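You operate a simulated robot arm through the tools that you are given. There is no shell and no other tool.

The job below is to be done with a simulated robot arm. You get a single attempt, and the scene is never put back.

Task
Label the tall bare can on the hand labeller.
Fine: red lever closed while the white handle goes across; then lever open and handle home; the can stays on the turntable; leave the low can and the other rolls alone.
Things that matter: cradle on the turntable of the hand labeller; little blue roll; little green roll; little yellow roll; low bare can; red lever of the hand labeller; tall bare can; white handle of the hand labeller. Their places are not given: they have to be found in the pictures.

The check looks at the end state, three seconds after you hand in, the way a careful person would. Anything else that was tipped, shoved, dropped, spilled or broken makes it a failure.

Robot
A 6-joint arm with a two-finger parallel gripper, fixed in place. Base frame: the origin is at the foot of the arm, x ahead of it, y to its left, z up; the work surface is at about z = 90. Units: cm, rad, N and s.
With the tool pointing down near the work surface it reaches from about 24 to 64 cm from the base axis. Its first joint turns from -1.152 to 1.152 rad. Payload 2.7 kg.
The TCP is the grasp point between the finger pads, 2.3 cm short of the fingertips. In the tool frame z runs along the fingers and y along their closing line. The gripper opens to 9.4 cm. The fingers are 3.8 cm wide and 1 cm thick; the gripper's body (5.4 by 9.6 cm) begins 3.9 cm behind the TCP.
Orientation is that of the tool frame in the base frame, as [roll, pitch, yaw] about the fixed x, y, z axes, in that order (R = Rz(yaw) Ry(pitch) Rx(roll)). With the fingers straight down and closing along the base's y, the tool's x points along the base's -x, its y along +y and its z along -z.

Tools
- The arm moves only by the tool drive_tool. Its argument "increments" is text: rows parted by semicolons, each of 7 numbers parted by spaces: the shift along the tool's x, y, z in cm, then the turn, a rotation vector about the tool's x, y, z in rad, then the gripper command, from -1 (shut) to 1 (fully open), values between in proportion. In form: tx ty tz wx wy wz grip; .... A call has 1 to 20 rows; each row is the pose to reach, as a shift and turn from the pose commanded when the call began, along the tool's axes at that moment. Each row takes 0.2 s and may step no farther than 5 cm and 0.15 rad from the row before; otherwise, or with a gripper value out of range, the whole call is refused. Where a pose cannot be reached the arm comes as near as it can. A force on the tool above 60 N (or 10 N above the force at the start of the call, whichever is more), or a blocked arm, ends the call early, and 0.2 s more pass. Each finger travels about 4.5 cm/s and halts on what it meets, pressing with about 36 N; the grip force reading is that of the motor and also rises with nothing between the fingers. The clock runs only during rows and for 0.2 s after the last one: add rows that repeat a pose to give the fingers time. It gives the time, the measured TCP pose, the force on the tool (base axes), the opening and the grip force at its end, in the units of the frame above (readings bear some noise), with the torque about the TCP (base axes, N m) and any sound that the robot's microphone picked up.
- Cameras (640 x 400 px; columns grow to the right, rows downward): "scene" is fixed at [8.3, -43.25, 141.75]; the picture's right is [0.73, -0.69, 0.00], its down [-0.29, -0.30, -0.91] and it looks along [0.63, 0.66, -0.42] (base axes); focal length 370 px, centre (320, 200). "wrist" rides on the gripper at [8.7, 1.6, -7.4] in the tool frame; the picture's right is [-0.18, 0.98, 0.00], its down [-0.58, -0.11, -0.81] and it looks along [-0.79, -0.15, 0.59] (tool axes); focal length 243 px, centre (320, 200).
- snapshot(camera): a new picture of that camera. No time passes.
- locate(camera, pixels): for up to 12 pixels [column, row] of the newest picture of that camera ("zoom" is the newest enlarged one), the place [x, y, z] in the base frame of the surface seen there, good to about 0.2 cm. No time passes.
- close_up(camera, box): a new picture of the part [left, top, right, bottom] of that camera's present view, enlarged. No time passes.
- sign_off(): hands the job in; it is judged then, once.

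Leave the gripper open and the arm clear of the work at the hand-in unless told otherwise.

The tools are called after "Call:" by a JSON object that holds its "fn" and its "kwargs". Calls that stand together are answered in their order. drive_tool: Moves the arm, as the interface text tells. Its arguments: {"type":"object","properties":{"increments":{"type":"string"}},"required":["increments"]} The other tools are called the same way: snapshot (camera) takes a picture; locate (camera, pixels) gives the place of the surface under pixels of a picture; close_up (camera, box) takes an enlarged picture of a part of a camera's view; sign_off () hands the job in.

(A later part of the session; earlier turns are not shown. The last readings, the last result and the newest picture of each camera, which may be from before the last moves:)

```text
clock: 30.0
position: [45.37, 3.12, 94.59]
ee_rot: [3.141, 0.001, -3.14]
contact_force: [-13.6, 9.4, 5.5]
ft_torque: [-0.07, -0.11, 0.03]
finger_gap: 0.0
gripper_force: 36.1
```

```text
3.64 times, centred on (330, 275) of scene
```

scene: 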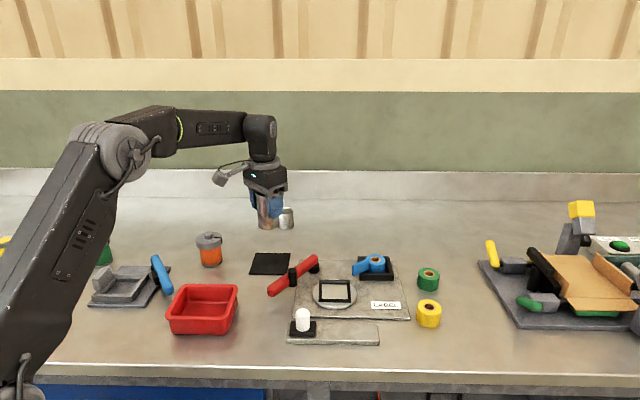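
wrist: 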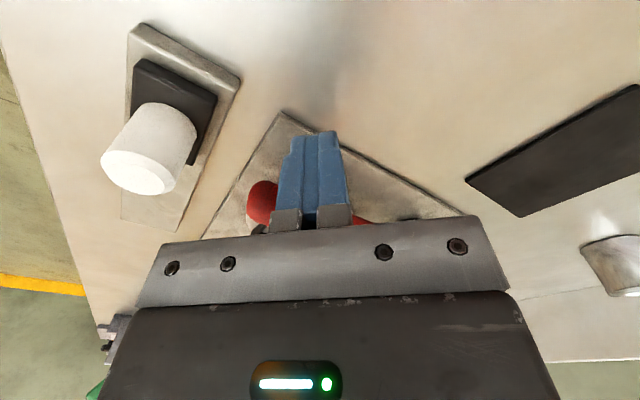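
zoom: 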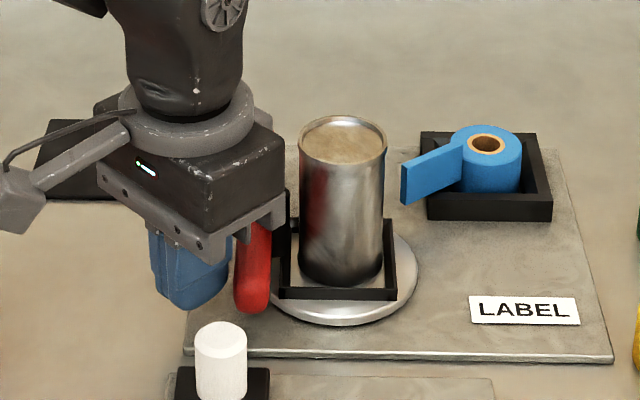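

The force jumped to about 16 N along the lever's normal while the can has not moved in the picture, so the lever may be at its stop. I back the fingers off a bit to see whether it stays there and what the gap to the can is.

Call:
{"fn": "drive_tool", "kwargs": {"increments": "0.4 0.5 0 0 0 0 -1; 1.0 1.2 0 0 0 0 -1; 1.8 2.2 0 0 0 0 -1; 2.5 3.0 0 0 0 0 -1; 2.5 3.0 0 0 0 0 -1"}}

Call:
{"fn": "close_up", "kwargs": {"camera": "scene", "box": [280, 240, 380, 320]}}

Call:
{"fn": "snapshot", "kwargs": {"camera": "wrist"}}

```text
clock: 31.2
position: [42.96, 5.84, 94.49]
ee_rot: [-3.14, 0.005, 3.141]
contact_force: [0.3, -0.1, -0.3]
ft_torque: [0.01, 0.0, 0.02]
finger_gap: 0.0
gripper_force: 35.5
```

```text
5.00 times, centred on (330, 280) of scene
```

zoom: 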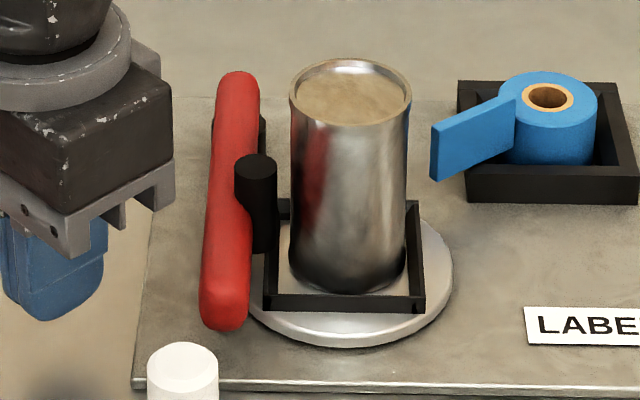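

```text
taken
```

wrist: 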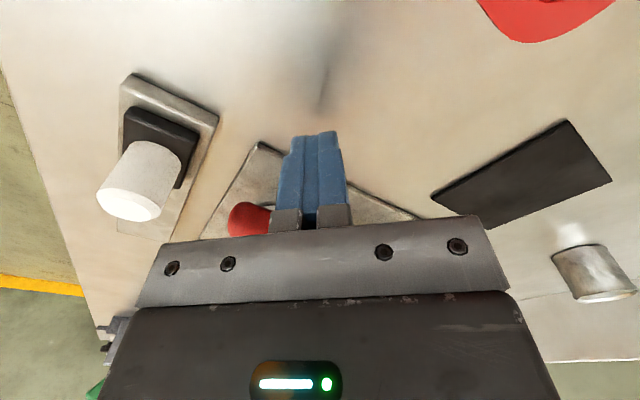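

The lever stays put, now parallel to the plate's left edge with the peg close to the can. I measure the lever, the peg and the can to judge whether this is fully closed.

Call:
{"fn": "locate", "kwargs": {"camera": "zoom", "pixels": [[222, 300], [228, 200], [238, 90], [240, 75], [256, 165], [262, 230], [240, 220], [275, 180], [300, 200], [350, 250], [395, 200], [350, 95]]}}

Call:
{"fn": "close_up", "kwargs": {"camera": "scene", "box": [315, 260, 355, 290]}}

```text
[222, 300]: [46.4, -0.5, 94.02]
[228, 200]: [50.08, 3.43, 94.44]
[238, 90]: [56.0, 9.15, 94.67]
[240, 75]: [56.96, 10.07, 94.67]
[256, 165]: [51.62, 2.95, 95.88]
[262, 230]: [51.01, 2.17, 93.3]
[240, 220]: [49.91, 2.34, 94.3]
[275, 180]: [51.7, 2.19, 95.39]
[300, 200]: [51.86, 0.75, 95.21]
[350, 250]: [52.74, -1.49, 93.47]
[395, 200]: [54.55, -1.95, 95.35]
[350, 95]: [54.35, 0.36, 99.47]
```

```text
13.33 times, centred on (335, 275) of scene
```

zoom: 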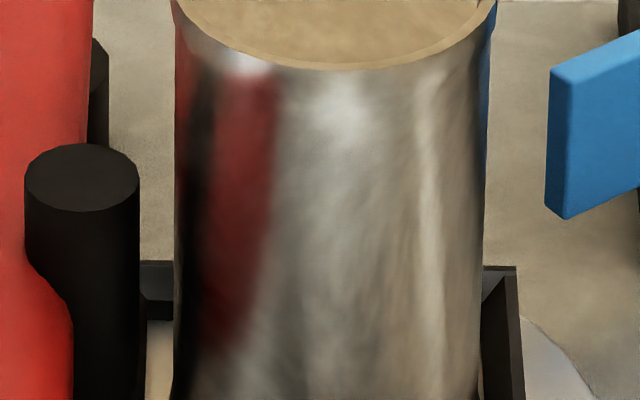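

The lever line now runs at 225°, exactly along the plate's own axis, and the peg is about 0.3 cm from the can, so it is at its closed stop. Next is the white handle near (42.0, -3.2). I raise up, move above it and turn the gripper 45° so the fingers close along the rail.

Call:
{"fn": "drive_tool", "kwargs": {"increments": "0 0 -3 0 0 0 -1; 0 0 -6.5 0 0 0 -1; 0 0 -10 0 0 0 -1; 0 0 -13.5 0 0 0 -1; 0.2 -1.5 -13.5 0 0 -0.1 -0.5; 0.4 -3 -13.5 0 0 -0.23 0; 0.6 -5 -13.5 0 0 -0.36 0.28; 0.8 -7 -13.5 0 0 -0.49 0.28; 0.96 -8.5 -13.5 0 0 -0.62 0.28; 0.96 -9.25 -13.5 0 0 -0.74 0.28; 0.96 -9.25 -13.5 0 0 -0.785 0.28; 0.96 -9.25 -13.5 0 0 -0.785 0.28"}}

Call:
{"fn": "snapshot", "kwargs": {"camera": "wrist"}}

Call:
{"fn": "close_up", "kwargs": {"camera": "scene", "box": [240, 200, 420, 350]}}

```text
clock: 33.8
position: [42.06, -3.39, 107.96]
ee_rot: [-3.136, 0.002, -2.355]
contact_force: [0.0, -0.1, 0.3]
ft_torque: [-0.01, 0.0, 0.0]
finger_gap: 6.0
gripper_force: 0.1
```

```text
taken
```

wrist: 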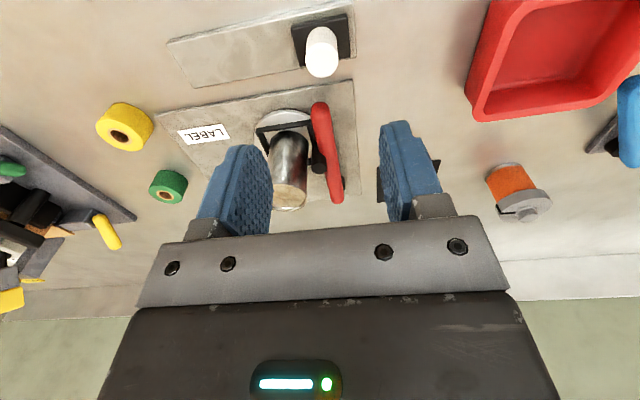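

```text
2.67 times, centred on (330, 275) of scene
```

zoom: 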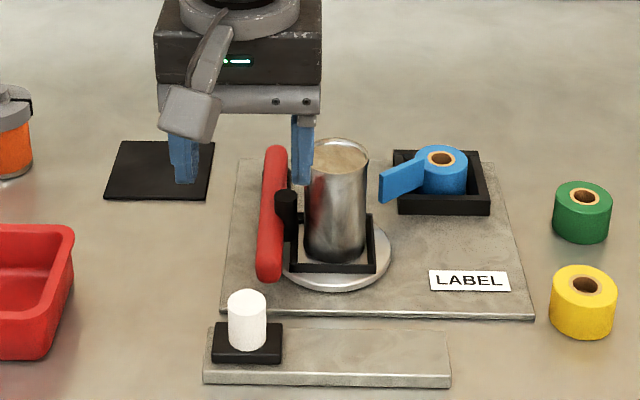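

The handle shows at (321, 50) in the wrist picture, nearly centred between the fingers. I measure its top and its base block from here.

Call:
{"fn": "close_up", "kwargs": {"camera": "wrist", "box": [270, 0, 370, 80]}}

Call:
{"fn": "locate", "kwargs": {"camera": "wrist", "pixels": [[322, 66], [310, 66], [334, 66], [322, 58], [322, 73], [321, 38], [294, 30], [348, 18], [302, 66], [350, 52], [322, 48], [170, 42]]}}

```text
5.00 times, centred on (320, 40) of wrist
```

zoom: 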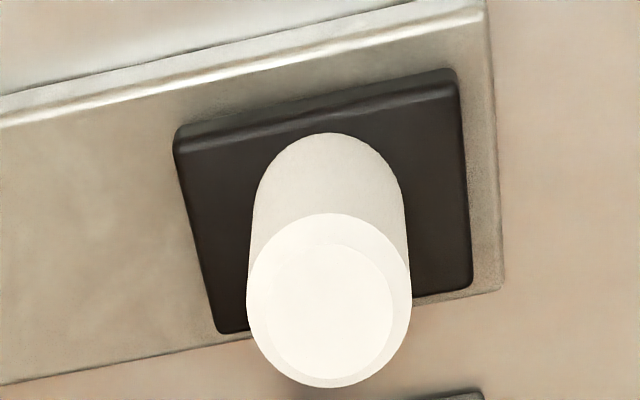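

```text
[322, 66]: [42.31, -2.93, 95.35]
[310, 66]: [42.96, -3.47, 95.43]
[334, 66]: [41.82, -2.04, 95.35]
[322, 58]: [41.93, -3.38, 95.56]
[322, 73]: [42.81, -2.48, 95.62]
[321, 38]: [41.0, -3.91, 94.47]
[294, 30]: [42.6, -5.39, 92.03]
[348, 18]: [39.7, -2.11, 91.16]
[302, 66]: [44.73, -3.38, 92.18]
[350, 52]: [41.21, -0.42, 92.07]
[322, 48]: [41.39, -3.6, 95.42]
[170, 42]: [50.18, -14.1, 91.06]
```

The handle's centre is at (42.03, -3.27) with its top at 95.5, which matches my position. I lower 12.9 cm so the tips end about 0.8 cm above the base block, fingers still 6 cm apart.

Call:
{"fn": "drive_tool", "kwargs": {"increments": "0 0 3 0 0 0 0.28; 0 0 6 0 0 0 0.28; 0 0 9 0 0 0 0.28; 0 0 11 0 0 0 0.28; 0 0 12.4 0 0 0 0.28; 0 0 12.9 0 0 0 0.28; 0 0 12.9 0 0 0 0.28"}}

Call:
{"fn": "close_up", "kwargs": {"camera": "scene", "box": [240, 240, 380, 350]}}

Call:
{"fn": "snapshot", "kwargs": {"camera": "wrist"}}

```text
clock: 35.4
position: [42.03, -3.25, 95.06]
ee_rot: [-3.14, 0.001, -2.355]
contact_force: [0.8, -0.3, 0.7]
ft_torque: [-0.01, 0.02, 0.03]
finger_gap: 6.02
gripper_force: 0.0
```

```text
3.64 times, centred on (310, 295) of scene
```

zoom: 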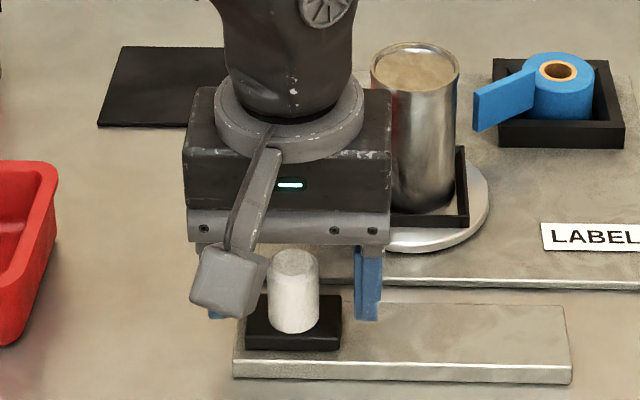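

```text
taken
```

wrist: 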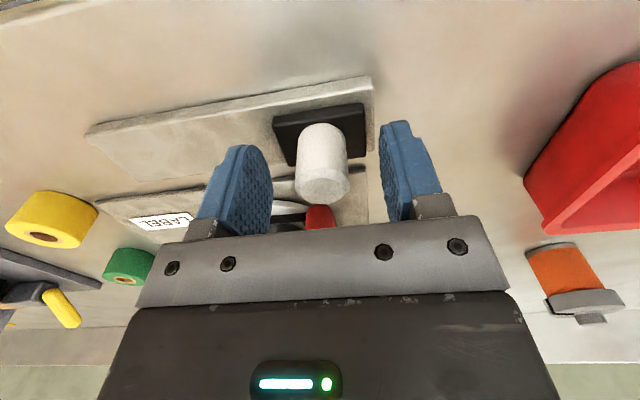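

The handle stands between the fingers. I close on it gently.

Call:
{"fn": "drive_tool", "kwargs": {"increments": "0 0 0 0 0 0 0.1; 0 0 0 0 0 0 -0.1; 0 0 0 0 0 0 -0.3; 0 0 0 0 0 0 -0.6; 0 0 0 0 0 0 -1; 0 0 0 0 0 0 -1; 0 0 0 0 0 0 -1"}}

```text
clock: 37.0
position: [41.93, -3.28, 95.05]
ee_rot: [-3.141, 0.002, -2.355]
contact_force: [0.0, 1.4, 1.4]
ft_torque: [0.31, 0.22, -0.01]
finger_gap: 2.47
gripper_force: 44.9
```

The handle is held (gap 2.47). I slide it along the rail to the right, which is tool -y. I do the first 3 cm slowly and check the force.

Call:
{"fn": "drive_tool", "kwargs": {"increments": "0 -0.4 0 0 0 0 -1; 0 -0.9 0 0 0 0 -1; 0 -1.5 0 0 0 0 -1; 0 -2.2 0 0 0 0 -1; 0 -3 0 0 0 0 -1"}}

Call:
{"fn": "close_up", "kwargs": {"camera": "scene", "box": [260, 230, 400, 350]}}

```text
clock: 38.2
position: [44.3, -5.44, 94.95]
ee_rot: [-3.14, 0.001, -2.356]
contact_force: [-5.5, -4.7, 5.3]
ft_torque: [0.15, 0.76, -0.27]
finger_gap: 2.45
gripper_force: 44.9
```

```text
3.33 times, centred on (330, 290) of scene
```

zoom: 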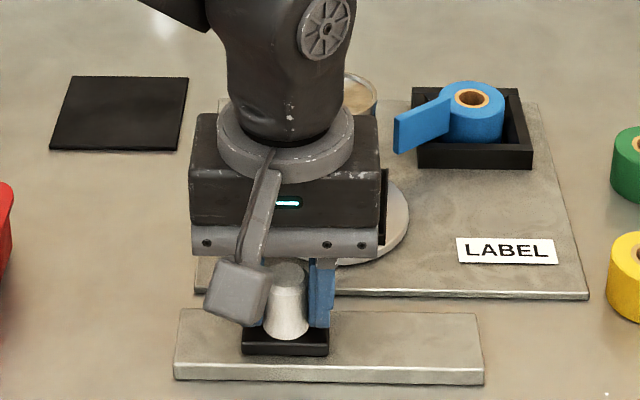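

The handle glides along with only about 7 N sideways, meaning my line drifts slightly off the rail. I correct a little in tool +x and carry on for 4 cm.

Call:
{"fn": "drive_tool", "kwargs": {"increments": "0.05 -0.5 0 0 0 0 -1; 0.07 -1.2 0 0 0 0 -1; 0.08 -1.9 0 0 0 0 -1; 0.09 -2.6 0 0 0 0 -1; 0.1 -3.3 0 0 0 0 -1; 0.1 -4 0 0 0 0 -1"}}

```text
clock: 39.6
position: [47.11, -8.46, 95.17]
ee_rot: [-3.136, 0.005, -2.354]
contact_force: [7.5, 7.6, 8.4]
ft_torque: [0.53, 0.66, 0.17]
finger_gap: 2.43
gripper_force: 44.9
```

Now it reads about 10 N the other way, so I take back 0.06. I go another 3.2 cm, then approach the end stop carefully.

Call:
{"fn": "drive_tool", "kwargs": {"increments": "-0.06 -0.5 0 0 0 0 -1; -0.06 -1.2 0 0 0 0 -1; -0.06 -1.9 0 0 0 0 -1; -0.06 -2.6 0 0 0 0 -1; -0.06 -3.2 0 0 0 0 -1; -0.06 -3.2 0 0 0 0 -1"}}

Call:
{"fn": "close_up", "kwargs": {"camera": "scene", "box": [280, 230, 420, 350]}}

```text
clock: 41.0
position: [49.36, -10.51, 95.19]
ee_rot: [-3.137, 0.002, -2.354]
contact_force: [15.9, 17.4, 12.0]
ft_torque: [0.87, 0.27, -0.18]
finger_gap: 2.45
gripper_force: 44.9
```

```text
3.33 times, centred on (350, 290) of scene
```

zoom: 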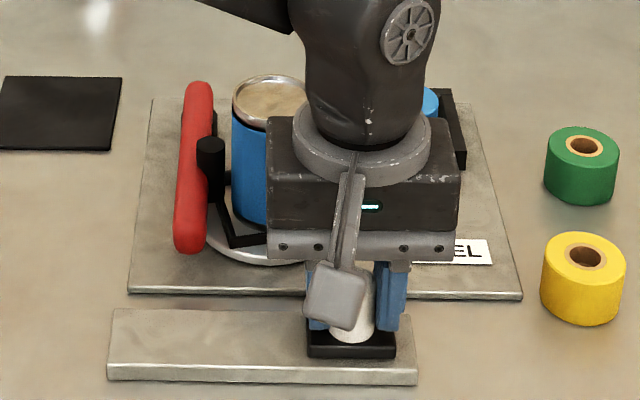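

The can is now blue all around what I can see, so the label went on. There is 23 N sideways and about 0.9 cm of rail left, so I correct sideways by 0.12 and move on slowly to the end stop.

Call:
{"fn": "drive_tool", "kwargs": {"increments": "-0.1 0 0 0 0 0 -1; -0.12 -0.2 0 0 0 0 -1; -0.13 -0.4 0 0 0 0 -1; -0.13 -0.6 0 0 0 0 -1; -0.13 -0.6 0 0 0 0 -1"}}

```text
clock: 42.2
position: [49.6, -11.0, 95.17]
ee_rot: [-3.142, -0.001, -2.357]
contact_force: [6.2, 4.9, -2.3]
ft_torque: [0.32, -0.52, -0.12]
finger_gap: 2.48
gripper_force: 45.5
```

There's no end stop yet. I continue in small steps.

Call:
{"fn": "drive_tool", "kwargs": {"increments": "-0.03 -0.15 0 0 0 0 -1; -0.03 -0.3 0 0 0 0 -1; -0.03 -0.3 0 0 0 0 -1"}}

Call:
{"fn": "close_up", "kwargs": {"camera": "scene", "box": [280, 230, 420, 350]}}

```text
clock: 43.0
position: [49.79, -11.1, 95.17]
ee_rot: [3.14, 0.0, -2.355]
contact_force: [-10.3, 10.4, 0.5]
ft_torque: [0.26, -0.33, 0.01]
finger_gap: 2.43
gripper_force: 44.9
```

```text
3.33 times, centred on (350, 290) of scene
```

zoom: 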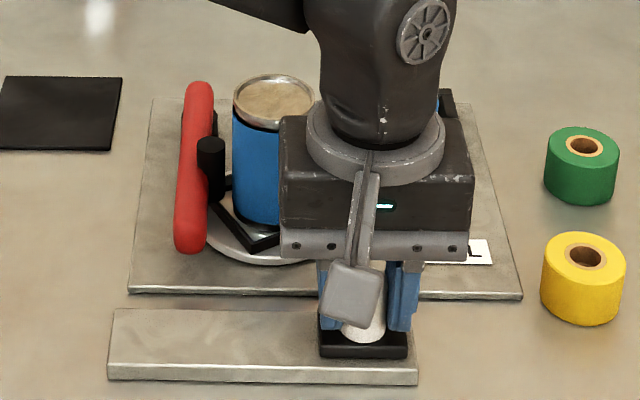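

The force now opposes the rail direction (about 15 N), so the handle is at its far stop. I ease back a touch, open the fingers and raise straight up.

Call:
{"fn": "drive_tool", "kwargs": {"increments": "0 0.08 0 0 0 0 -1; 0 0.08 0 0 0 0 -0.3; 0 0.08 0 0 0 0 0; 0 0.08 0 0 0 0 0.28; 0 0.08 0 0 0 0 0.28; 0 0.08 0 0 0 0 0.28; 0 0.08 -2 0 0 0 0.28; 0 0.08 -5 0 0 0 0.28; 0 0.08 -8 0 0 0 0.28; 0 0.08 -11 0 0 0 0.28; 0 0.08 -14 0 0 0 0.28; 0 0.08 -14 0 0 0 0.28"}}

Call:
{"fn": "close_up", "kwargs": {"camera": "scene", "box": [260, 220, 420, 350]}}

Call:
{"fn": "snapshot", "kwargs": {"camera": "wrist"}}

```text
clock: 45.6
position: [49.75, -11.11, 109.15]
ee_rot: [-3.138, -0.001, -2.356]
contact_force: [0.1, -0.4, -0.5]
ft_torque: [-0.01, 0.01, 0.0]
finger_gap: 6.03
gripper_force: 0.1
```

```text
3.08 times, centred on (340, 285) of scene
```

zoom: 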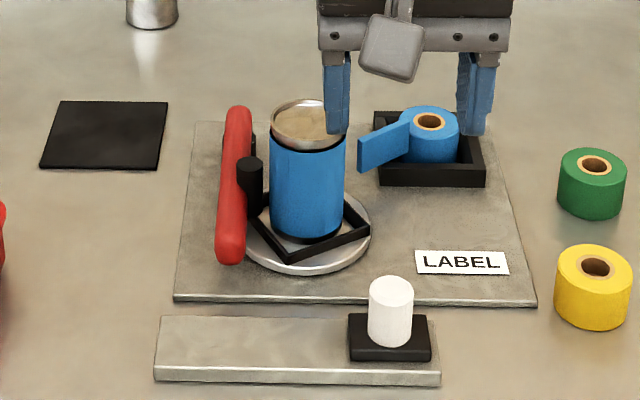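

```text
taken
```

wrist: 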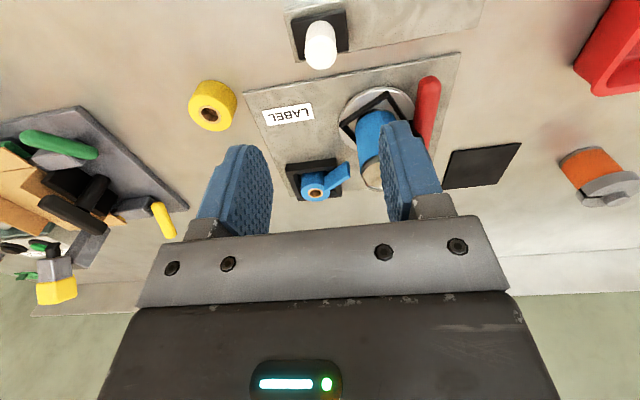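

The can is labelled and the handle is across. Next I open the lever by pushing its free end from the turntable side with shut fingers. I move high to about (48.1, -2.55), in front of the can and right of the lever's end, come down part way and check the clearances.

Call:
{"fn": "drive_tool", "kwargs": {"increments": "-1 1.5 0 0 0 0 -0.3; -2 3.1 0 0 0 0 -1; -3 4.7 0 0 0 0 -1; -4 6.2 0 0 0 0 -1; -4.65 7.18 0 0 0 0 -1; -4.65 7.18 2.5 0 0 0 -1; -4.65 7.18 5 0 0 0 -1; -4.65 7.18 7 0 0 0 -1; -4.65 7.18 7 0 0 0 -1"}}

Call:
{"fn": "close_up", "kwargs": {"camera": "scene", "box": [260, 220, 420, 350]}}

Call:
{"fn": "snapshot", "kwargs": {"camera": "wrist"}}

```text
clock: 47.6
position: [47.84, -2.57, 102.16]
ee_rot: [-3.139, 0.002, -2.357]
contact_force: [-0.1, -0.1, 0.4]
ft_torque: [-0.02, -0.02, -0.01]
finger_gap: 0.02
gripper_force: 36.4
```

```text
3.08 times, centred on (340, 285) of scene
```

zoom: 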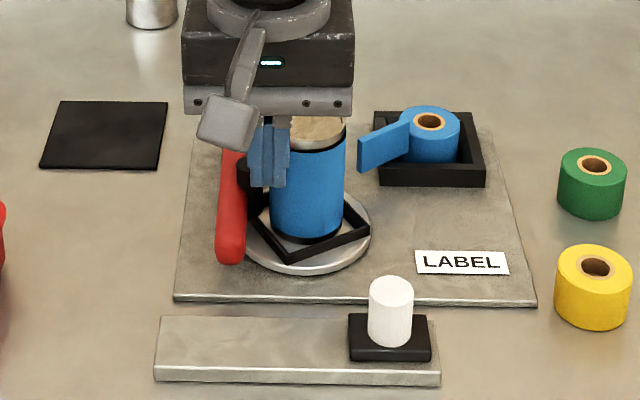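

```text
taken
```

wrist: 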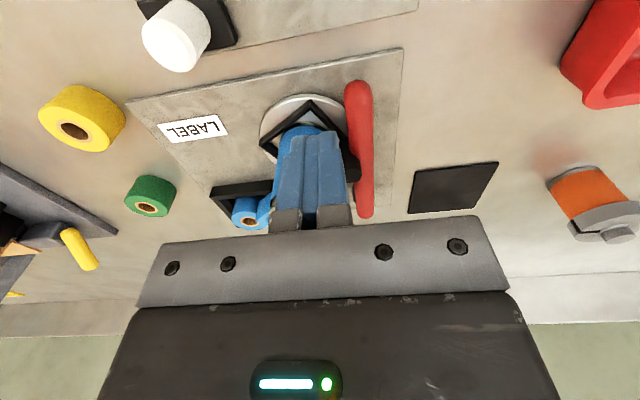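

The fingers hang right of the lever's end and in front of the can. I measure the lever's end and side, the rotated cradle corner and the can before going lower.

Call:
{"fn": "locate", "kwargs": {"camera": "zoom", "pixels": [[230, 255], [240, 240], [232, 200], [289, 260], [297, 250], [310, 215], [250, 165], [268, 180]]}}

Call:
{"fn": "locate", "kwargs": {"camera": "wrist", "pixels": [[358, 88], [360, 130], [362, 190], [350, 110], [304, 105], [308, 98], [345, 140], [285, 95]]}}

```text
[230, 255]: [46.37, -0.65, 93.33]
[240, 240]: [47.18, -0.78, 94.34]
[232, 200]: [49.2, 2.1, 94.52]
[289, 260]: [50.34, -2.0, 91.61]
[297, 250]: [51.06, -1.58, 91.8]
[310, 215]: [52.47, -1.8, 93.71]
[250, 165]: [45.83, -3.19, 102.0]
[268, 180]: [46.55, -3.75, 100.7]
```

```text
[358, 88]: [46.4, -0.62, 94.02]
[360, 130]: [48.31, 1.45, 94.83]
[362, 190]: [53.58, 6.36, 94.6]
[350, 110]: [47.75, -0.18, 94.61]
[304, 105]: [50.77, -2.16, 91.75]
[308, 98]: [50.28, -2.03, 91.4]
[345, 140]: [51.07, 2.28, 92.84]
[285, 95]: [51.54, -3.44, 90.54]
```

The lever's right side is at u = 33.9 and the finger block starts at u = 34.8. The cradle corner at z 91.8 stays below the tips (92.7). I lower 7.1 cm and check.

Call:
{"fn": "drive_tool", "kwargs": {"increments": "0 0 2 0 0 0 -1; 0 0 4 0 0 0 -1; 0 0 5.5 0 0 0 -1; 0 0 6.6 0 0 0 -1; 0 0 7.1 0 0 0 -1; 0 0 7.1 0 0 0 -1"}}

Call:
{"fn": "close_up", "kwargs": {"camera": "scene", "box": [280, 230, 380, 320]}}

Call:
{"fn": "snapshot", "kwargs": {"camera": "wrist"}}

```text
clock: 49.0
position: [48.03, -2.57, 95.18]
ee_rot: [-3.139, 0.003, -2.357]
contact_force: [-2.5, -1.5, 5.6]
ft_torque: [0.19, -0.32, 0.03]
finger_gap: 0.0
gripper_force: 35.8
```

```text
4.44 times, centred on (330, 275) of scene
```

zoom: 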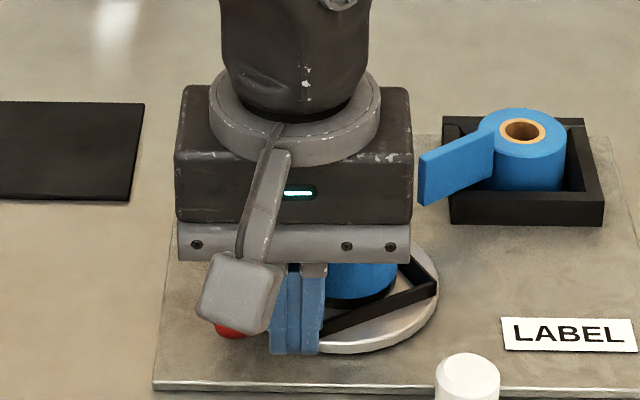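

```text
taken
```

wrist: 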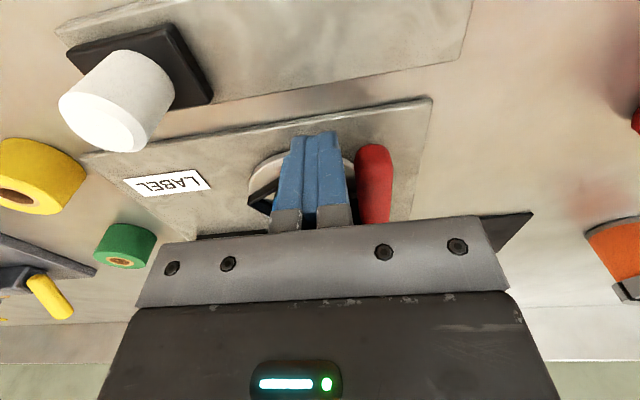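

The reading shows about 6 N upward and a torque that points to something touching ahead of the fingers, near (52, 0). That is probably the gripper body on the can's front rim. I raise straight up 3 cm at once and look.

Call:
{"fn": "drive_tool", "kwargs": {"increments": "0 0 -0.5 0 0 0 -1; 0 0 -1.5 0 0 0 -1; 0 0 -3 0 0 0 -1; 0 0 -3 0 0 0 -1"}}

Call:
{"fn": "close_up", "kwargs": {"camera": "scene", "box": [280, 230, 380, 320]}}

Call:
{"fn": "close_up", "kwargs": {"camera": "wrist", "box": [200, 60, 420, 240]}}

```text
clock: 50.0
position: [48.13, -2.55, 98.1]
ee_rot: [-3.141, -0.001, -2.356]
contact_force: [0.2, 0.0, 0.3]
ft_torque: [0.02, -0.01, 0.02]
finger_gap: 0.01
gripper_force: 36.2
```

```text
4.44 times, centred on (330, 275) of scene
```

zoom: 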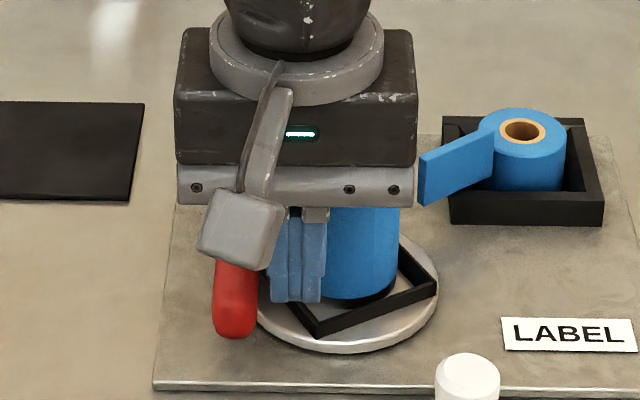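

```text
2.22 times, centred on (310, 150) of wrist
```

zoom: 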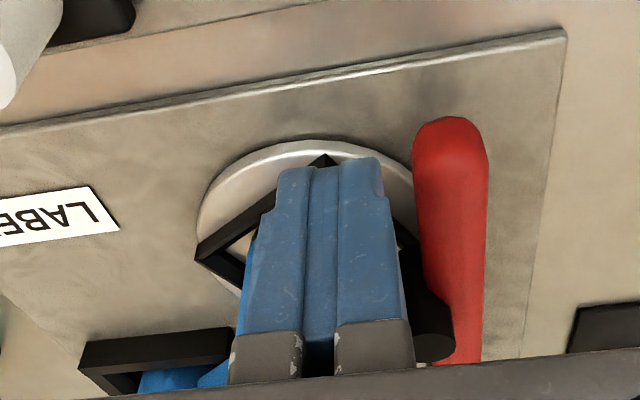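

The contact is gone and nothing looks displaced, but I want a clear look at the can. I raise further and pull back toward -v (tool +x).

Call:
{"fn": "drive_tool", "kwargs": {"increments": "0 0 -3 0 0 0 -1; 0 0 -7 0 0 0 -1; 2.5 0 -10 0 0 0 -1; 5.5 2 -12 0 0 0 -1; 8.5 5 -12 0 0 0 -1; 10 8 -12 0 0 0 -1; 10 8 -12 0 0 0 -1"}}

Call:
{"fn": "close_up", "kwargs": {"camera": "scene", "box": [280, 230, 400, 320]}}

Call:
{"fn": "snapshot", "kwargs": {"camera": "wrist"}}

```text
clock: 51.6
position: [34.93, -3.99, 110.21]
ee_rot: [-3.139, 0.001, -2.355]
contact_force: [-0.8, -0.3, -0.8]
ft_torque: [0.02, 0.0, 0.01]
finger_gap: 0.0
gripper_force: 35.4
```

```text
4.44 times, centred on (340, 275) of scene
```

zoom: 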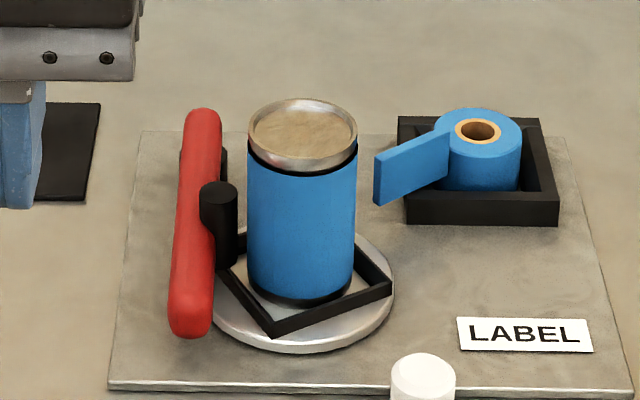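

```text
taken
```

wrist: 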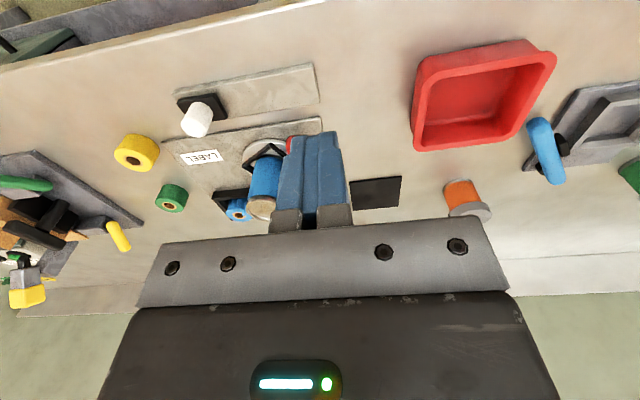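

The can is still upright and seated in the cradle. I measure its top and the lever again, to plan a safer approach.

Call:
{"fn": "locate", "kwargs": {"camera": "zoom", "pixels": [[303, 132], [303, 165], [303, 102], [252, 135], [353, 135], [300, 250], [190, 325], [205, 280], [218, 190], [204, 115], [271, 325], [330, 290]]}}

```text
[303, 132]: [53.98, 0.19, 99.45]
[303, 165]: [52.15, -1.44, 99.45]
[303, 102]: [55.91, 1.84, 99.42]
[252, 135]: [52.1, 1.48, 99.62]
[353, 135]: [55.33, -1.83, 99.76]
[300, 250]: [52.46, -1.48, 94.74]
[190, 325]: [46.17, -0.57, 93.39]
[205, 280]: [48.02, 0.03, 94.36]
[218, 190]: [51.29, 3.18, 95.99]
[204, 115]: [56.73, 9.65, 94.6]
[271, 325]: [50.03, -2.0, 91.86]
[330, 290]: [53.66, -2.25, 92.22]
```

The can top centre is (54.0, 0.15) with its front rim at v = 35.85, so the untilted gripper body comes too close. This time I tilt the tool 0.3 rad so the gripper body leans away from the can, go over to the lever's end from the front and lower to z 101 first.

Call:
{"fn": "drive_tool", "kwargs": {"increments": "-1.5 -1.3 0 0 0 0 -1; -3.5 -3 0 0 0 0 -1; -5.5 -4.7 0 0 -0.1 0 -1; -7.5 -6.3 0 0 -0.2 0 -1; -9.4 -7.8 0 0 -0.3 0 -1; -9.4 -7.8 2 0 -0.3 0 -1; -9.4 -7.8 4.5 0 -0.3 0 -1; -9.4 -7.8 7 0 -0.3 0 -1; -9.4 -7.8 9 0 -0.3 0 -1; -9.4 -7.8 9 0 -0.3 0 -1"}}

Call:
{"fn": "close_up", "kwargs": {"camera": "scene", "box": [260, 220, 400, 330]}}

Call:
{"fn": "snapshot", "kwargs": {"camera": "wrist"}}

```text
clock: 53.8
position: [47.39, -2.75, 100.86]
ee_rot: [-3.139, 0.301, -2.356]
contact_force: [-0.3, 1.2, -0.5]
ft_torque: [-0.04, -0.01, -0.03]
finger_gap: 0.0
gripper_force: 35.9
```

```text
3.64 times, centred on (330, 275) of scene
```

zoom: 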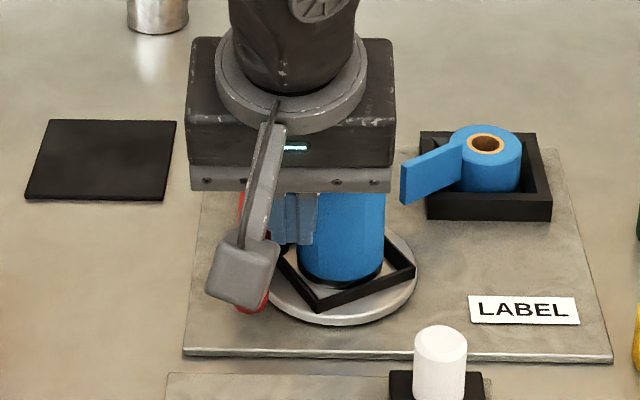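

```text
taken
```

wrist: 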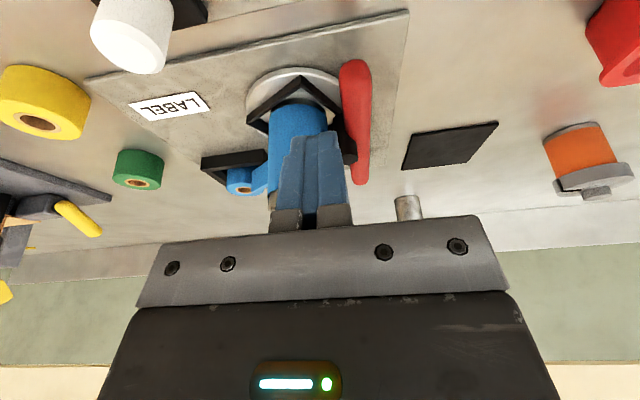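

The pose reads (47.4, -2.75, 100.9) with a tilt of 0.3, as planned. I go down along base z by 4 cm and then 2 cm, watching the force.

Call:
{"fn": "drive_tool", "kwargs": {"increments": "0.296 0 0.955 0 0 0 -1; 0.591 0 1.91 0 0 0 -1; 0.887 0 2.865 0 0 0 -1; 1.18 0 3.82 0 0 0 -1; 1.18 0 3.82 0 0 0 -1"}}

Call:
{"fn": "close_up", "kwargs": {"camera": "scene", "box": [280, 230, 380, 320]}}

Call:
{"fn": "close_up", "kwargs": {"camera": "wrist", "box": [200, 40, 420, 240]}}

```text
clock: 55.0
position: [47.62, -2.87, 96.98]
ee_rot: [-3.14, 0.3, -2.354]
contact_force: [-0.3, 0.5, -0.1]
ft_torque: [0.01, 0.05, -0.02]
finger_gap: 0.0
gripper_force: 36.0
```

```text
4.44 times, centred on (330, 275) of scene
```

zoom: 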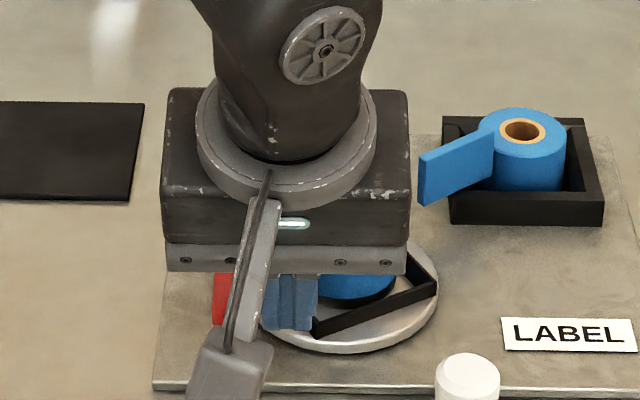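

```text
2.00 times, centred on (310, 140) of wrist
```

zoom: 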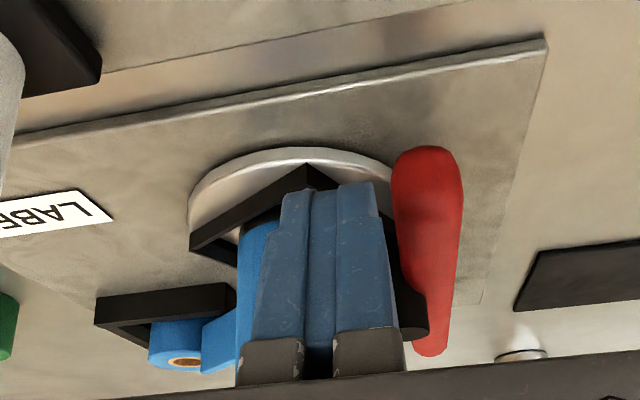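

There's no contact and the fingers are beside the lever's end. I go down 1.9 cm more.

Call:
{"fn": "drive_tool", "kwargs": {"increments": "0.2 0 0.64 0 0 0 -1; 0.4 0 1.27 0 0 0 -1; 0.56 0 1.81 0 0 0 -1; 0.56 0 1.81 0 0 0 -1"}}

Call:
{"fn": "close_up", "kwargs": {"camera": "wrist", "box": [200, 40, 420, 240]}}

```text
clock: 56.0
position: [47.53, -2.89, 95.17]
ee_rot: [-3.138, 0.301, -2.354]
contact_force: [-0.2, -0.9, -0.2]
ft_torque: [-0.02, 0.01, -0.02]
finger_gap: 0.0
gripper_force: 36.0
```

```text
2.00 times, centred on (310, 140) of wrist
```

zoom: 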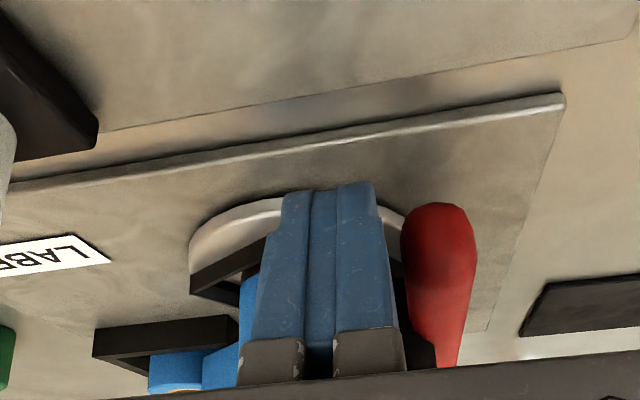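

The forces are zero and the fingers stand just to the right of the lever's end. I push in -u (tool +y), beginning with about 3.3 cm, and check that the lever follows.

Call:
{"fn": "drive_tool", "kwargs": {"increments": "0 0.5 0 0 0 0 -1; 0 1.0 0 0 0 0 -1; 0 1.6 0 0 0 0 -1; 0 2.2 0 0 0 0 -1; 0 2.8 0 0 0 0 -1; -0.05 3.3 0.02 0 0 0 -1; -0.05 3.3 0.02 0 0 0 -1"}}

Call:
{"fn": "close_up", "kwargs": {"camera": "scene", "box": [260, 220, 380, 330]}}

Call:
{"fn": "close_up", "kwargs": {"camera": "wrist", "box": [200, 40, 420, 240]}}

```text
clock: 57.6
position: [45.13, -0.5, 95.23]
ee_rot: [-3.14, 0.301, -2.353]
contact_force: [0.4, 0.0, 0.0]
ft_torque: [-0.03, 0.02, -0.02]
finger_gap: 0.01
gripper_force: 36.4
```

```text
3.64 times, centred on (320, 275) of scene
```

zoom: 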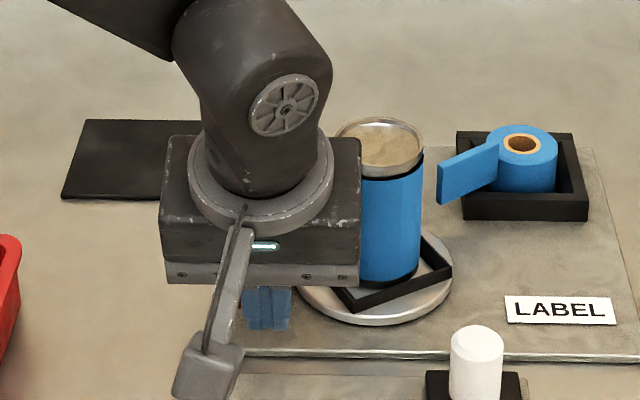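

```text
2.00 times, centred on (310, 140) of wrist
```

zoom: 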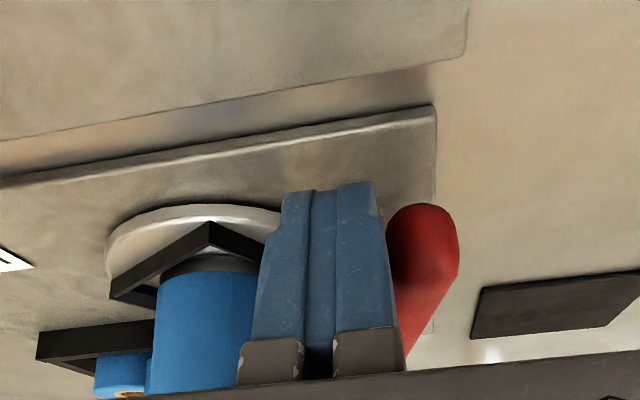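

The lever follows freely. I continue along the arc to roughly 195° and look.

Call:
{"fn": "drive_tool", "kwargs": {"increments": "-0.1 0.6 0.03 0 0 0 -1; -0.22 1.2 0.07 0 0 0 -1; -0.35 1.72 0.11 0 0 0 -1; -0.53 2.25 0.17 0 0 0 -1; -0.73 2.78 0.23 0 0 0 -1; -0.92 3.3 0.29 0 0 0 -1; -1.12 3.83 0.35 0 0 0 -1; -1.12 3.83 0.35 0 0 0 -1"}}

Call:
{"fn": "close_up", "kwargs": {"camera": "scene", "box": [240, 220, 380, 330]}}

Call:
{"fn": "close_up", "kwargs": {"camera": "wrist", "box": [200, 40, 420, 240]}}

```text
clock: 59.4
position: [43.68, 3.08, 95.06]
ee_rot: [-3.138, 0.304, -2.355]
contact_force: [-0.2, -0.8, 0.2]
ft_torque: [-0.01, 0.0, 0.0]
finger_gap: 0.0
gripper_force: 35.6
```

```text
3.64 times, centred on (310, 275) of scene
```

zoom: 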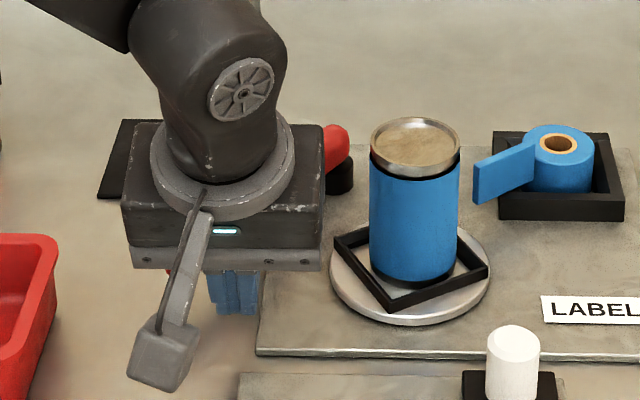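

```text
2.00 times, centred on (310, 140) of wrist
```

zoom: 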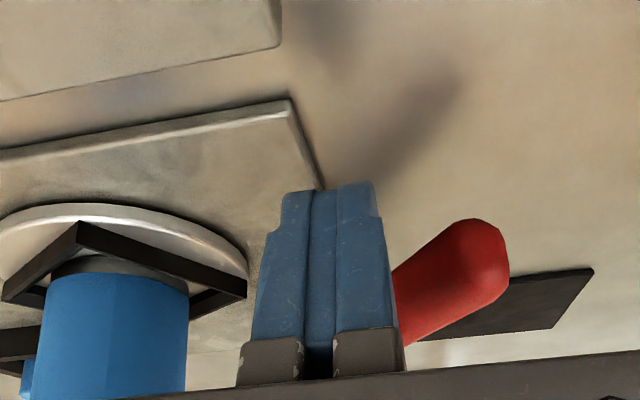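

The lever is near its open place. I go on in small steps along its arc, looking for the open stop.

Call:
{"fn": "drive_tool", "kwargs": {"increments": "-0.11 0.24 0.03 0 0 0 -1; -0.22 0.48 0.07 0 0 0 -1; -0.33 0.72 0.1 0 0 0 -1; -0.44 0.96 0.135 0 0 0 -1; -0.44 0.96 0.135 0 0 0 -1"}}

Call:
{"fn": "close_up", "kwargs": {"camera": "wrist", "box": [200, 40, 420, 240]}}

```text
clock: 60.6
position: [43.03, 3.95, 95.2]
ee_rot: [-3.138, 0.299, -2.355]
contact_force: [-0.4, -0.1, 0.3]
ft_torque: [0.0, -0.02, 0.0]
finger_gap: 0.0
gripper_force: 35.8
```

```text
2.00 times, centred on (310, 140) of wrist
```

zoom: 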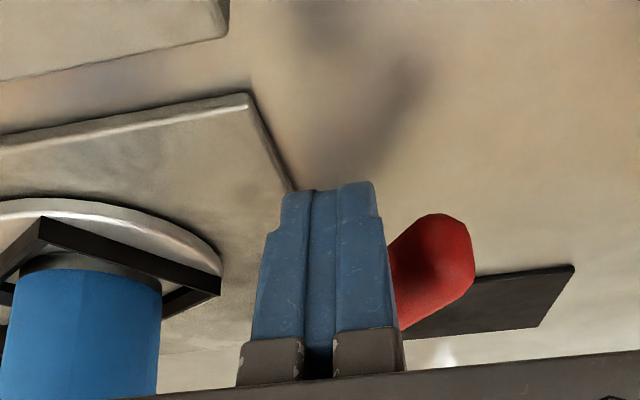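

Still no resistance. I continue in the same manner.

Call:
{"fn": "drive_tool", "kwargs": {"increments": "-0.15 0.24 0.045 0 0 0 -1; -0.3 0.48 0.09 0 0 0 -1; -0.44 0.7 0.135 0 0 0 -1; -0.44 0.7 0.135 0 0 0 -1"}}

Call:
{"fn": "close_up", "kwargs": {"camera": "wrist", "box": [200, 40, 420, 240]}}

Call:
{"fn": "close_up", "kwargs": {"camera": "scene", "box": [240, 220, 380, 330]}}

```text
clock: 61.6
position: [43.12, 4.56, 95.18]
ee_rot: [-3.136, 0.301, -2.358]
contact_force: [5.9, -36.6, -1.7]
ft_torque: [-0.66, -0.05, -0.53]
finger_gap: 0.02
gripper_force: 35.7
```

```text
2.00 times, centred on (310, 140) of wrist
```

zoom: 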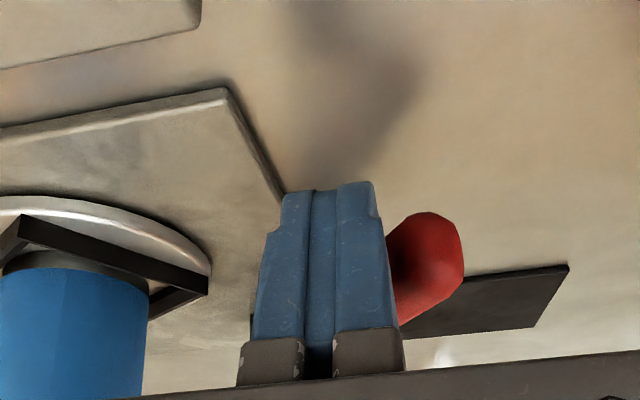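

```text
3.64 times, centred on (310, 275) of scene
```

zoom: 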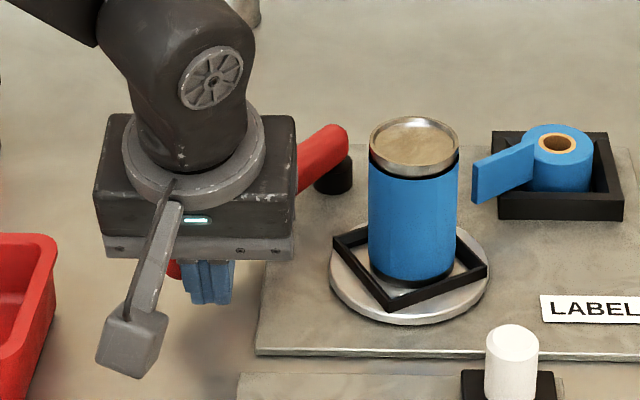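

The force rose to 37 N against the push, so the lever is at its open stop. I back away from it by 2 cm, raise straight up 13 cm and undo the tilt.

Call:
{"fn": "drive_tool", "kwargs": {"increments": "0.3 -0.4 -0.08 0 0 0 -1; 0.65 -1.0 -0.2 0 0 0 -1; 1.09 -1.63 -0.34 0 0 0 -1; 0.2 -1.63 -3.2 0 0 0 -1; -0.98 -1.63 -7.0 0 0 0 -1; -2.0 -1.63 -10.3 0 0.1 0 -1; -2.75 -1.63 -12.74 0 0.2 0 -1; -2.75 -1.63 -12.74 0 0.3 0 -1; -2.75 -1.63 -12.74 0 0.3 0 -1"}}

Call:
{"fn": "close_up", "kwargs": {"camera": "scene", "box": [240, 210, 420, 350]}}

Call:
{"fn": "snapshot", "kwargs": {"camera": "wrist"}}

```text
clock: 63.6
position: [43.1, 2.98, 108.31]
ee_rot: [-3.139, -0.001, -2.357]
contact_force: [0.3, -0.8, 0.4]
ft_torque: [-0.03, 0.01, 0.01]
finger_gap: 0.01
gripper_force: 35.6
```

```text
2.86 times, centred on (330, 280) of scene
```

zoom: 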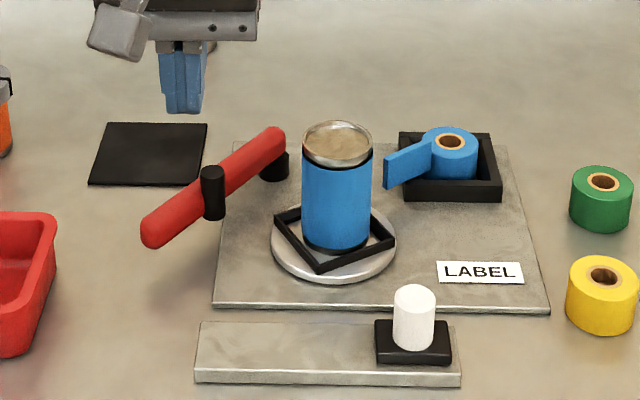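

```text
taken
```

wrist: 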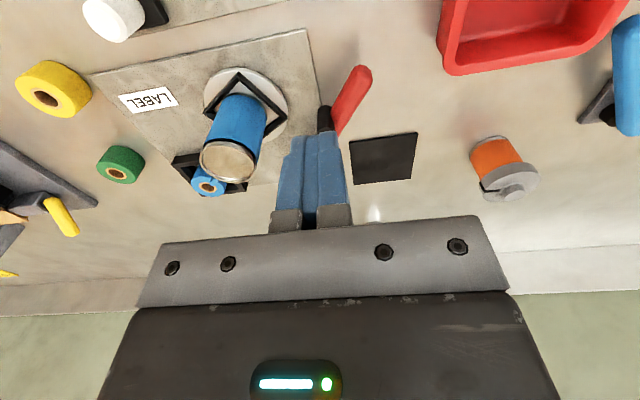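

The lever is back at its original open place, and the labelled can stands in the cradle. Next I take the handle home. I measure its present place first.

Call:
{"fn": "locate", "kwargs": {"camera": "zoom", "pixels": [[415, 297], [415, 335], [150, 230], [213, 172], [337, 150], [337, 215]]}}

```text
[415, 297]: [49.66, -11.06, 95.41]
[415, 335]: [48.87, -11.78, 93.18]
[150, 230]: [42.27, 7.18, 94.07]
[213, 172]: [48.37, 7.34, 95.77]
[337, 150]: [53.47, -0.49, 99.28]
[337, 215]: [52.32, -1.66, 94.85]
```

The handle is at (49.7, -11.0). I move over it with the fingers opening to 6 cm, then descend to just above it.

Call:
{"fn": "drive_tool", "kwargs": {"increments": "0.8 -2.3 0 0 0 0 -0.5; 1.8 -5.1 0 0 0 0 0; 2.9 -8.2 0 0 0 0 0.28; 3.9 -11.2 0 0 0 0 0.28; 4.7 -13.5 0 0 0 0 0.28; 5.1 -14.53 0 0 0 0 0.28; 5.1 -14.53 2.5 0 0 0 0.28; 5.1 -14.53 5 0 0 0 0.28; 5.1 -14.53 7.5 0 0 0 0.28; 5.1 -14.53 7.5 0 0 0 0.28"}}

Call:
{"fn": "snapshot", "kwargs": {"camera": "wrist"}}

Call:
{"fn": "close_up", "kwargs": {"camera": "scene", "box": [280, 220, 440, 350]}}

```text
clock: 65.8
position: [49.87, -11.15, 100.77]
ee_rot: [-3.137, 0.0, -2.357]
contact_force: [0.9, -0.6, -0.2]
ft_torque: [0.02, -0.01, -0.01]
finger_gap: 6.03
gripper_force: 0.1
```

```text
taken
```

wrist: 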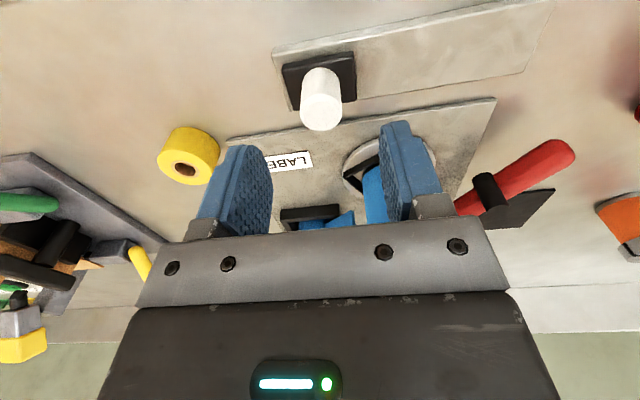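

```text
3.08 times, centred on (360, 285) of scene
```

zoom: 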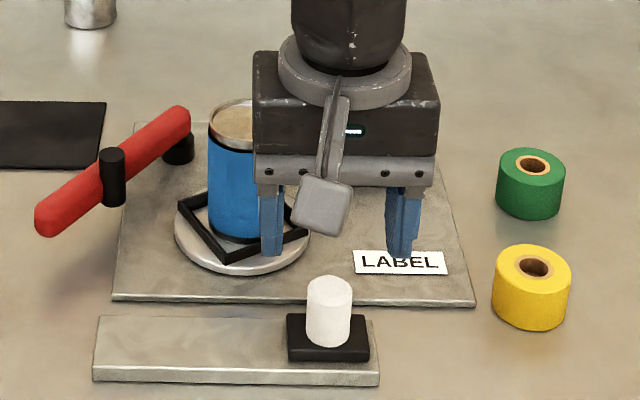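

The handle lies between the fingers at (321, 100) in the wrist picture. I go down 5.5 cm and close on it.

Call:
{"fn": "drive_tool", "kwargs": {"increments": "0 0 1.5 0 0 0 0.28; 0 0 3 0 0 0 0.28; 0 0 4.5 0 0 0 0.28; 0 0 5.5 0 0 0 0.28; 0 0 5.5 0 0 0 0.28; 0 0 5.5 0 0 0 0; 0 0 5.5 0 0 0 -0.2; 0 0 5.5 0 0 0 -0.5; 0 0 5.5 0 0 0 -1; 0 0 5.5 0 0 0 -1; 0 0 5.5 0 0 0 -1"}}

```text
clock: 68.2
position: [49.84, -10.94, 95.19]
ee_rot: [-3.14, 0.0, -2.355]
contact_force: [-6.0, 4.8, 2.3]
ft_torque: [0.22, 0.43, -0.07]
finger_gap: 2.47
gripper_force: 45.2
```

The handle is gripped (gap 2.47). I slide it back toward home, tool +y, in an unhurried run with a slight sideways correction, first 5 cm.

Call:
{"fn": "drive_tool", "kwargs": {"increments": "0 0.3 0 0 0 0 -1; 0.02 0.8 0 0 0 0 -1; 0.03 1.5 0 0 0 0 -1; 0.05 2.2 0 0 0 0 -1; 0.06 2.9 0 0 0 0 -1; 0.07 3.6 0 0 0 0 -1; 0.08 4.3 0 0 0 0 -1; 0.09 5.0 0 0 0 0 -1"}}

Call:
{"fn": "close_up", "kwargs": {"camera": "scene", "box": [260, 220, 420, 350]}}

```text
clock: 70.0
position: [46.37, -7.47, 95.27]
ee_rot: [-3.139, 0.004, -2.356]
contact_force: [14.2, 13.3, -7.1]
ft_torque: [0.58, -0.31, 0.13]
finger_gap: 2.45
gripper_force: 44.8
```

```text
3.08 times, centred on (340, 285) of scene
```

zoom: 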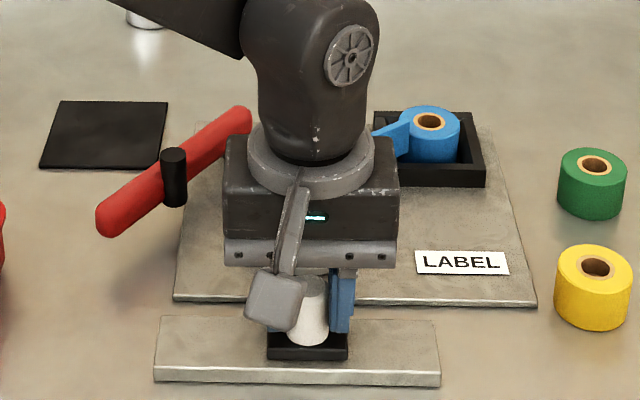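

There is about 19 N sideways again, so I shift back 0.1 and go on for 5 cm.

Call:
{"fn": "drive_tool", "kwargs": {"increments": "-0.08 0.3 0 0 0 0 -1; -0.09 0.9 0 0 0 0 -1; -0.09 1.6 0 0 0 0 -1; -0.09 2.3 0 0 0 0 -1; -0.08 3.0 0 0 0 0 -1; -0.08 3.7 0 0 0 0 -1; -0.07 4.4 0 0 0 0 -1; -0.07 5.0 0 0 0 0 -1; -0.07 5.0 0 0 0 0 -1"}}

```text
clock: 72.0
position: [42.8, -3.99, 95.21]
ee_rot: [-3.138, 0.002, -2.357]
contact_force: [6.9, 5.5, 11.7]
ft_torque: [0.99, -0.48, 0.07]
finger_gap: 2.44
gripper_force: 45.0
```

Ten of about eleven cm are done. I cover the last part in small steps until the home stop.

Call:
{"fn": "drive_tool", "kwargs": {"increments": "-0.03 0.3 0 0 0 0 -1; -0.04 0.6 0 0 0 0 -1; -0.04 0.85 0 0 0 0 -1; -0.04 0.85 0 0 0 0 -1"}}

Call:
{"fn": "close_up", "kwargs": {"camera": "scene", "box": [240, 220, 400, 350]}}

```text
clock: 73.0
position: [42.32, -3.43, 95.27]
ee_rot: [-3.136, 0.0, -2.355]
contact_force: [-3.6, -1.8, 34.7]
ft_torque: [-0.03, 0.91, -0.21]
finger_gap: 2.48
gripper_force: 44.5
```

```text
3.08 times, centred on (320, 285) of scene
```

zoom: 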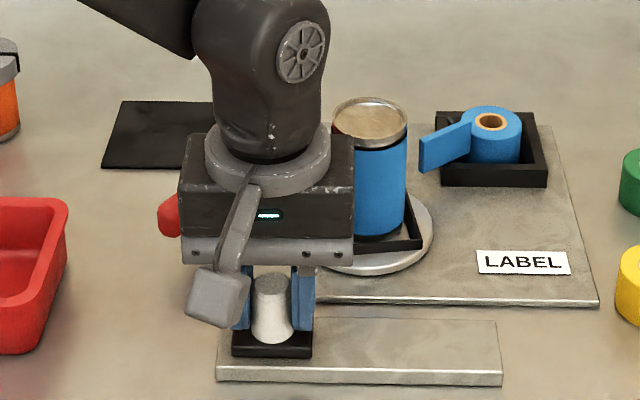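

The sideways force is fine, but there is 35 N upward from a slight vertical misfit, so I lift the command 0.1 cm and continue toward home.

Call:
{"fn": "drive_tool", "kwargs": {"increments": "0 0 -0.1 0 0 0 -1; 0 0.12 -0.12 0 0 0 -1; 0 0.25 -0.13 0 0 0 -1; 0 0.25 -0.13 0 0 0 -1"}}

```text
clock: 74.0
position: [42.05, -3.13, 95.21]
ee_rot: [-3.138, 0.002, -2.356]
contact_force: [-3.8, -7.3, 23.6]
ft_torque: [0.42, 0.04, 0.18]
finger_gap: 2.47
gripper_force: 44.7
```

I add a little more toward home and relieve the vertical load again.

Call:
{"fn": "drive_tool", "kwargs": {"increments": "0.03 0.08 -0.08 0 0 0 -1; 0.03 0.15 -0.08 0 0 0 -1; 0.03 0.15 -0.08 0 0 0 -1"}}

Call:
{"fn": "close_up", "kwargs": {"camera": "scene", "box": [250, 290, 350, 350]}}

```text
clock: 74.8
position: [42.01, -3.24, 95.15]
ee_rot: [-3.138, 0.001, -2.354]
contact_force: [13.2, -21.9, -2.1]
ft_torque: [0.39, -0.39, 0.0]
finger_gap: 2.44
gripper_force: 45.5
```

```text
6.40 times, centred on (300, 320) of scene
```

zoom: 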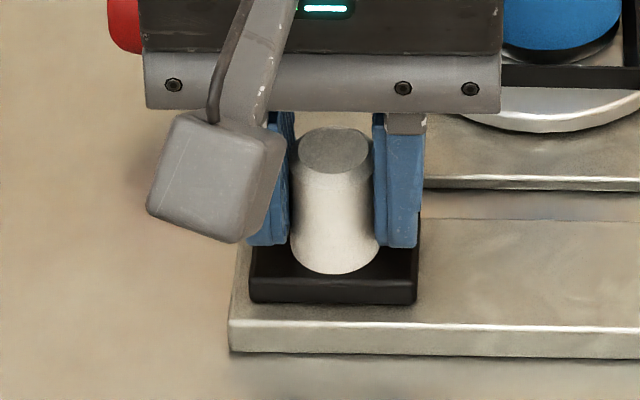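

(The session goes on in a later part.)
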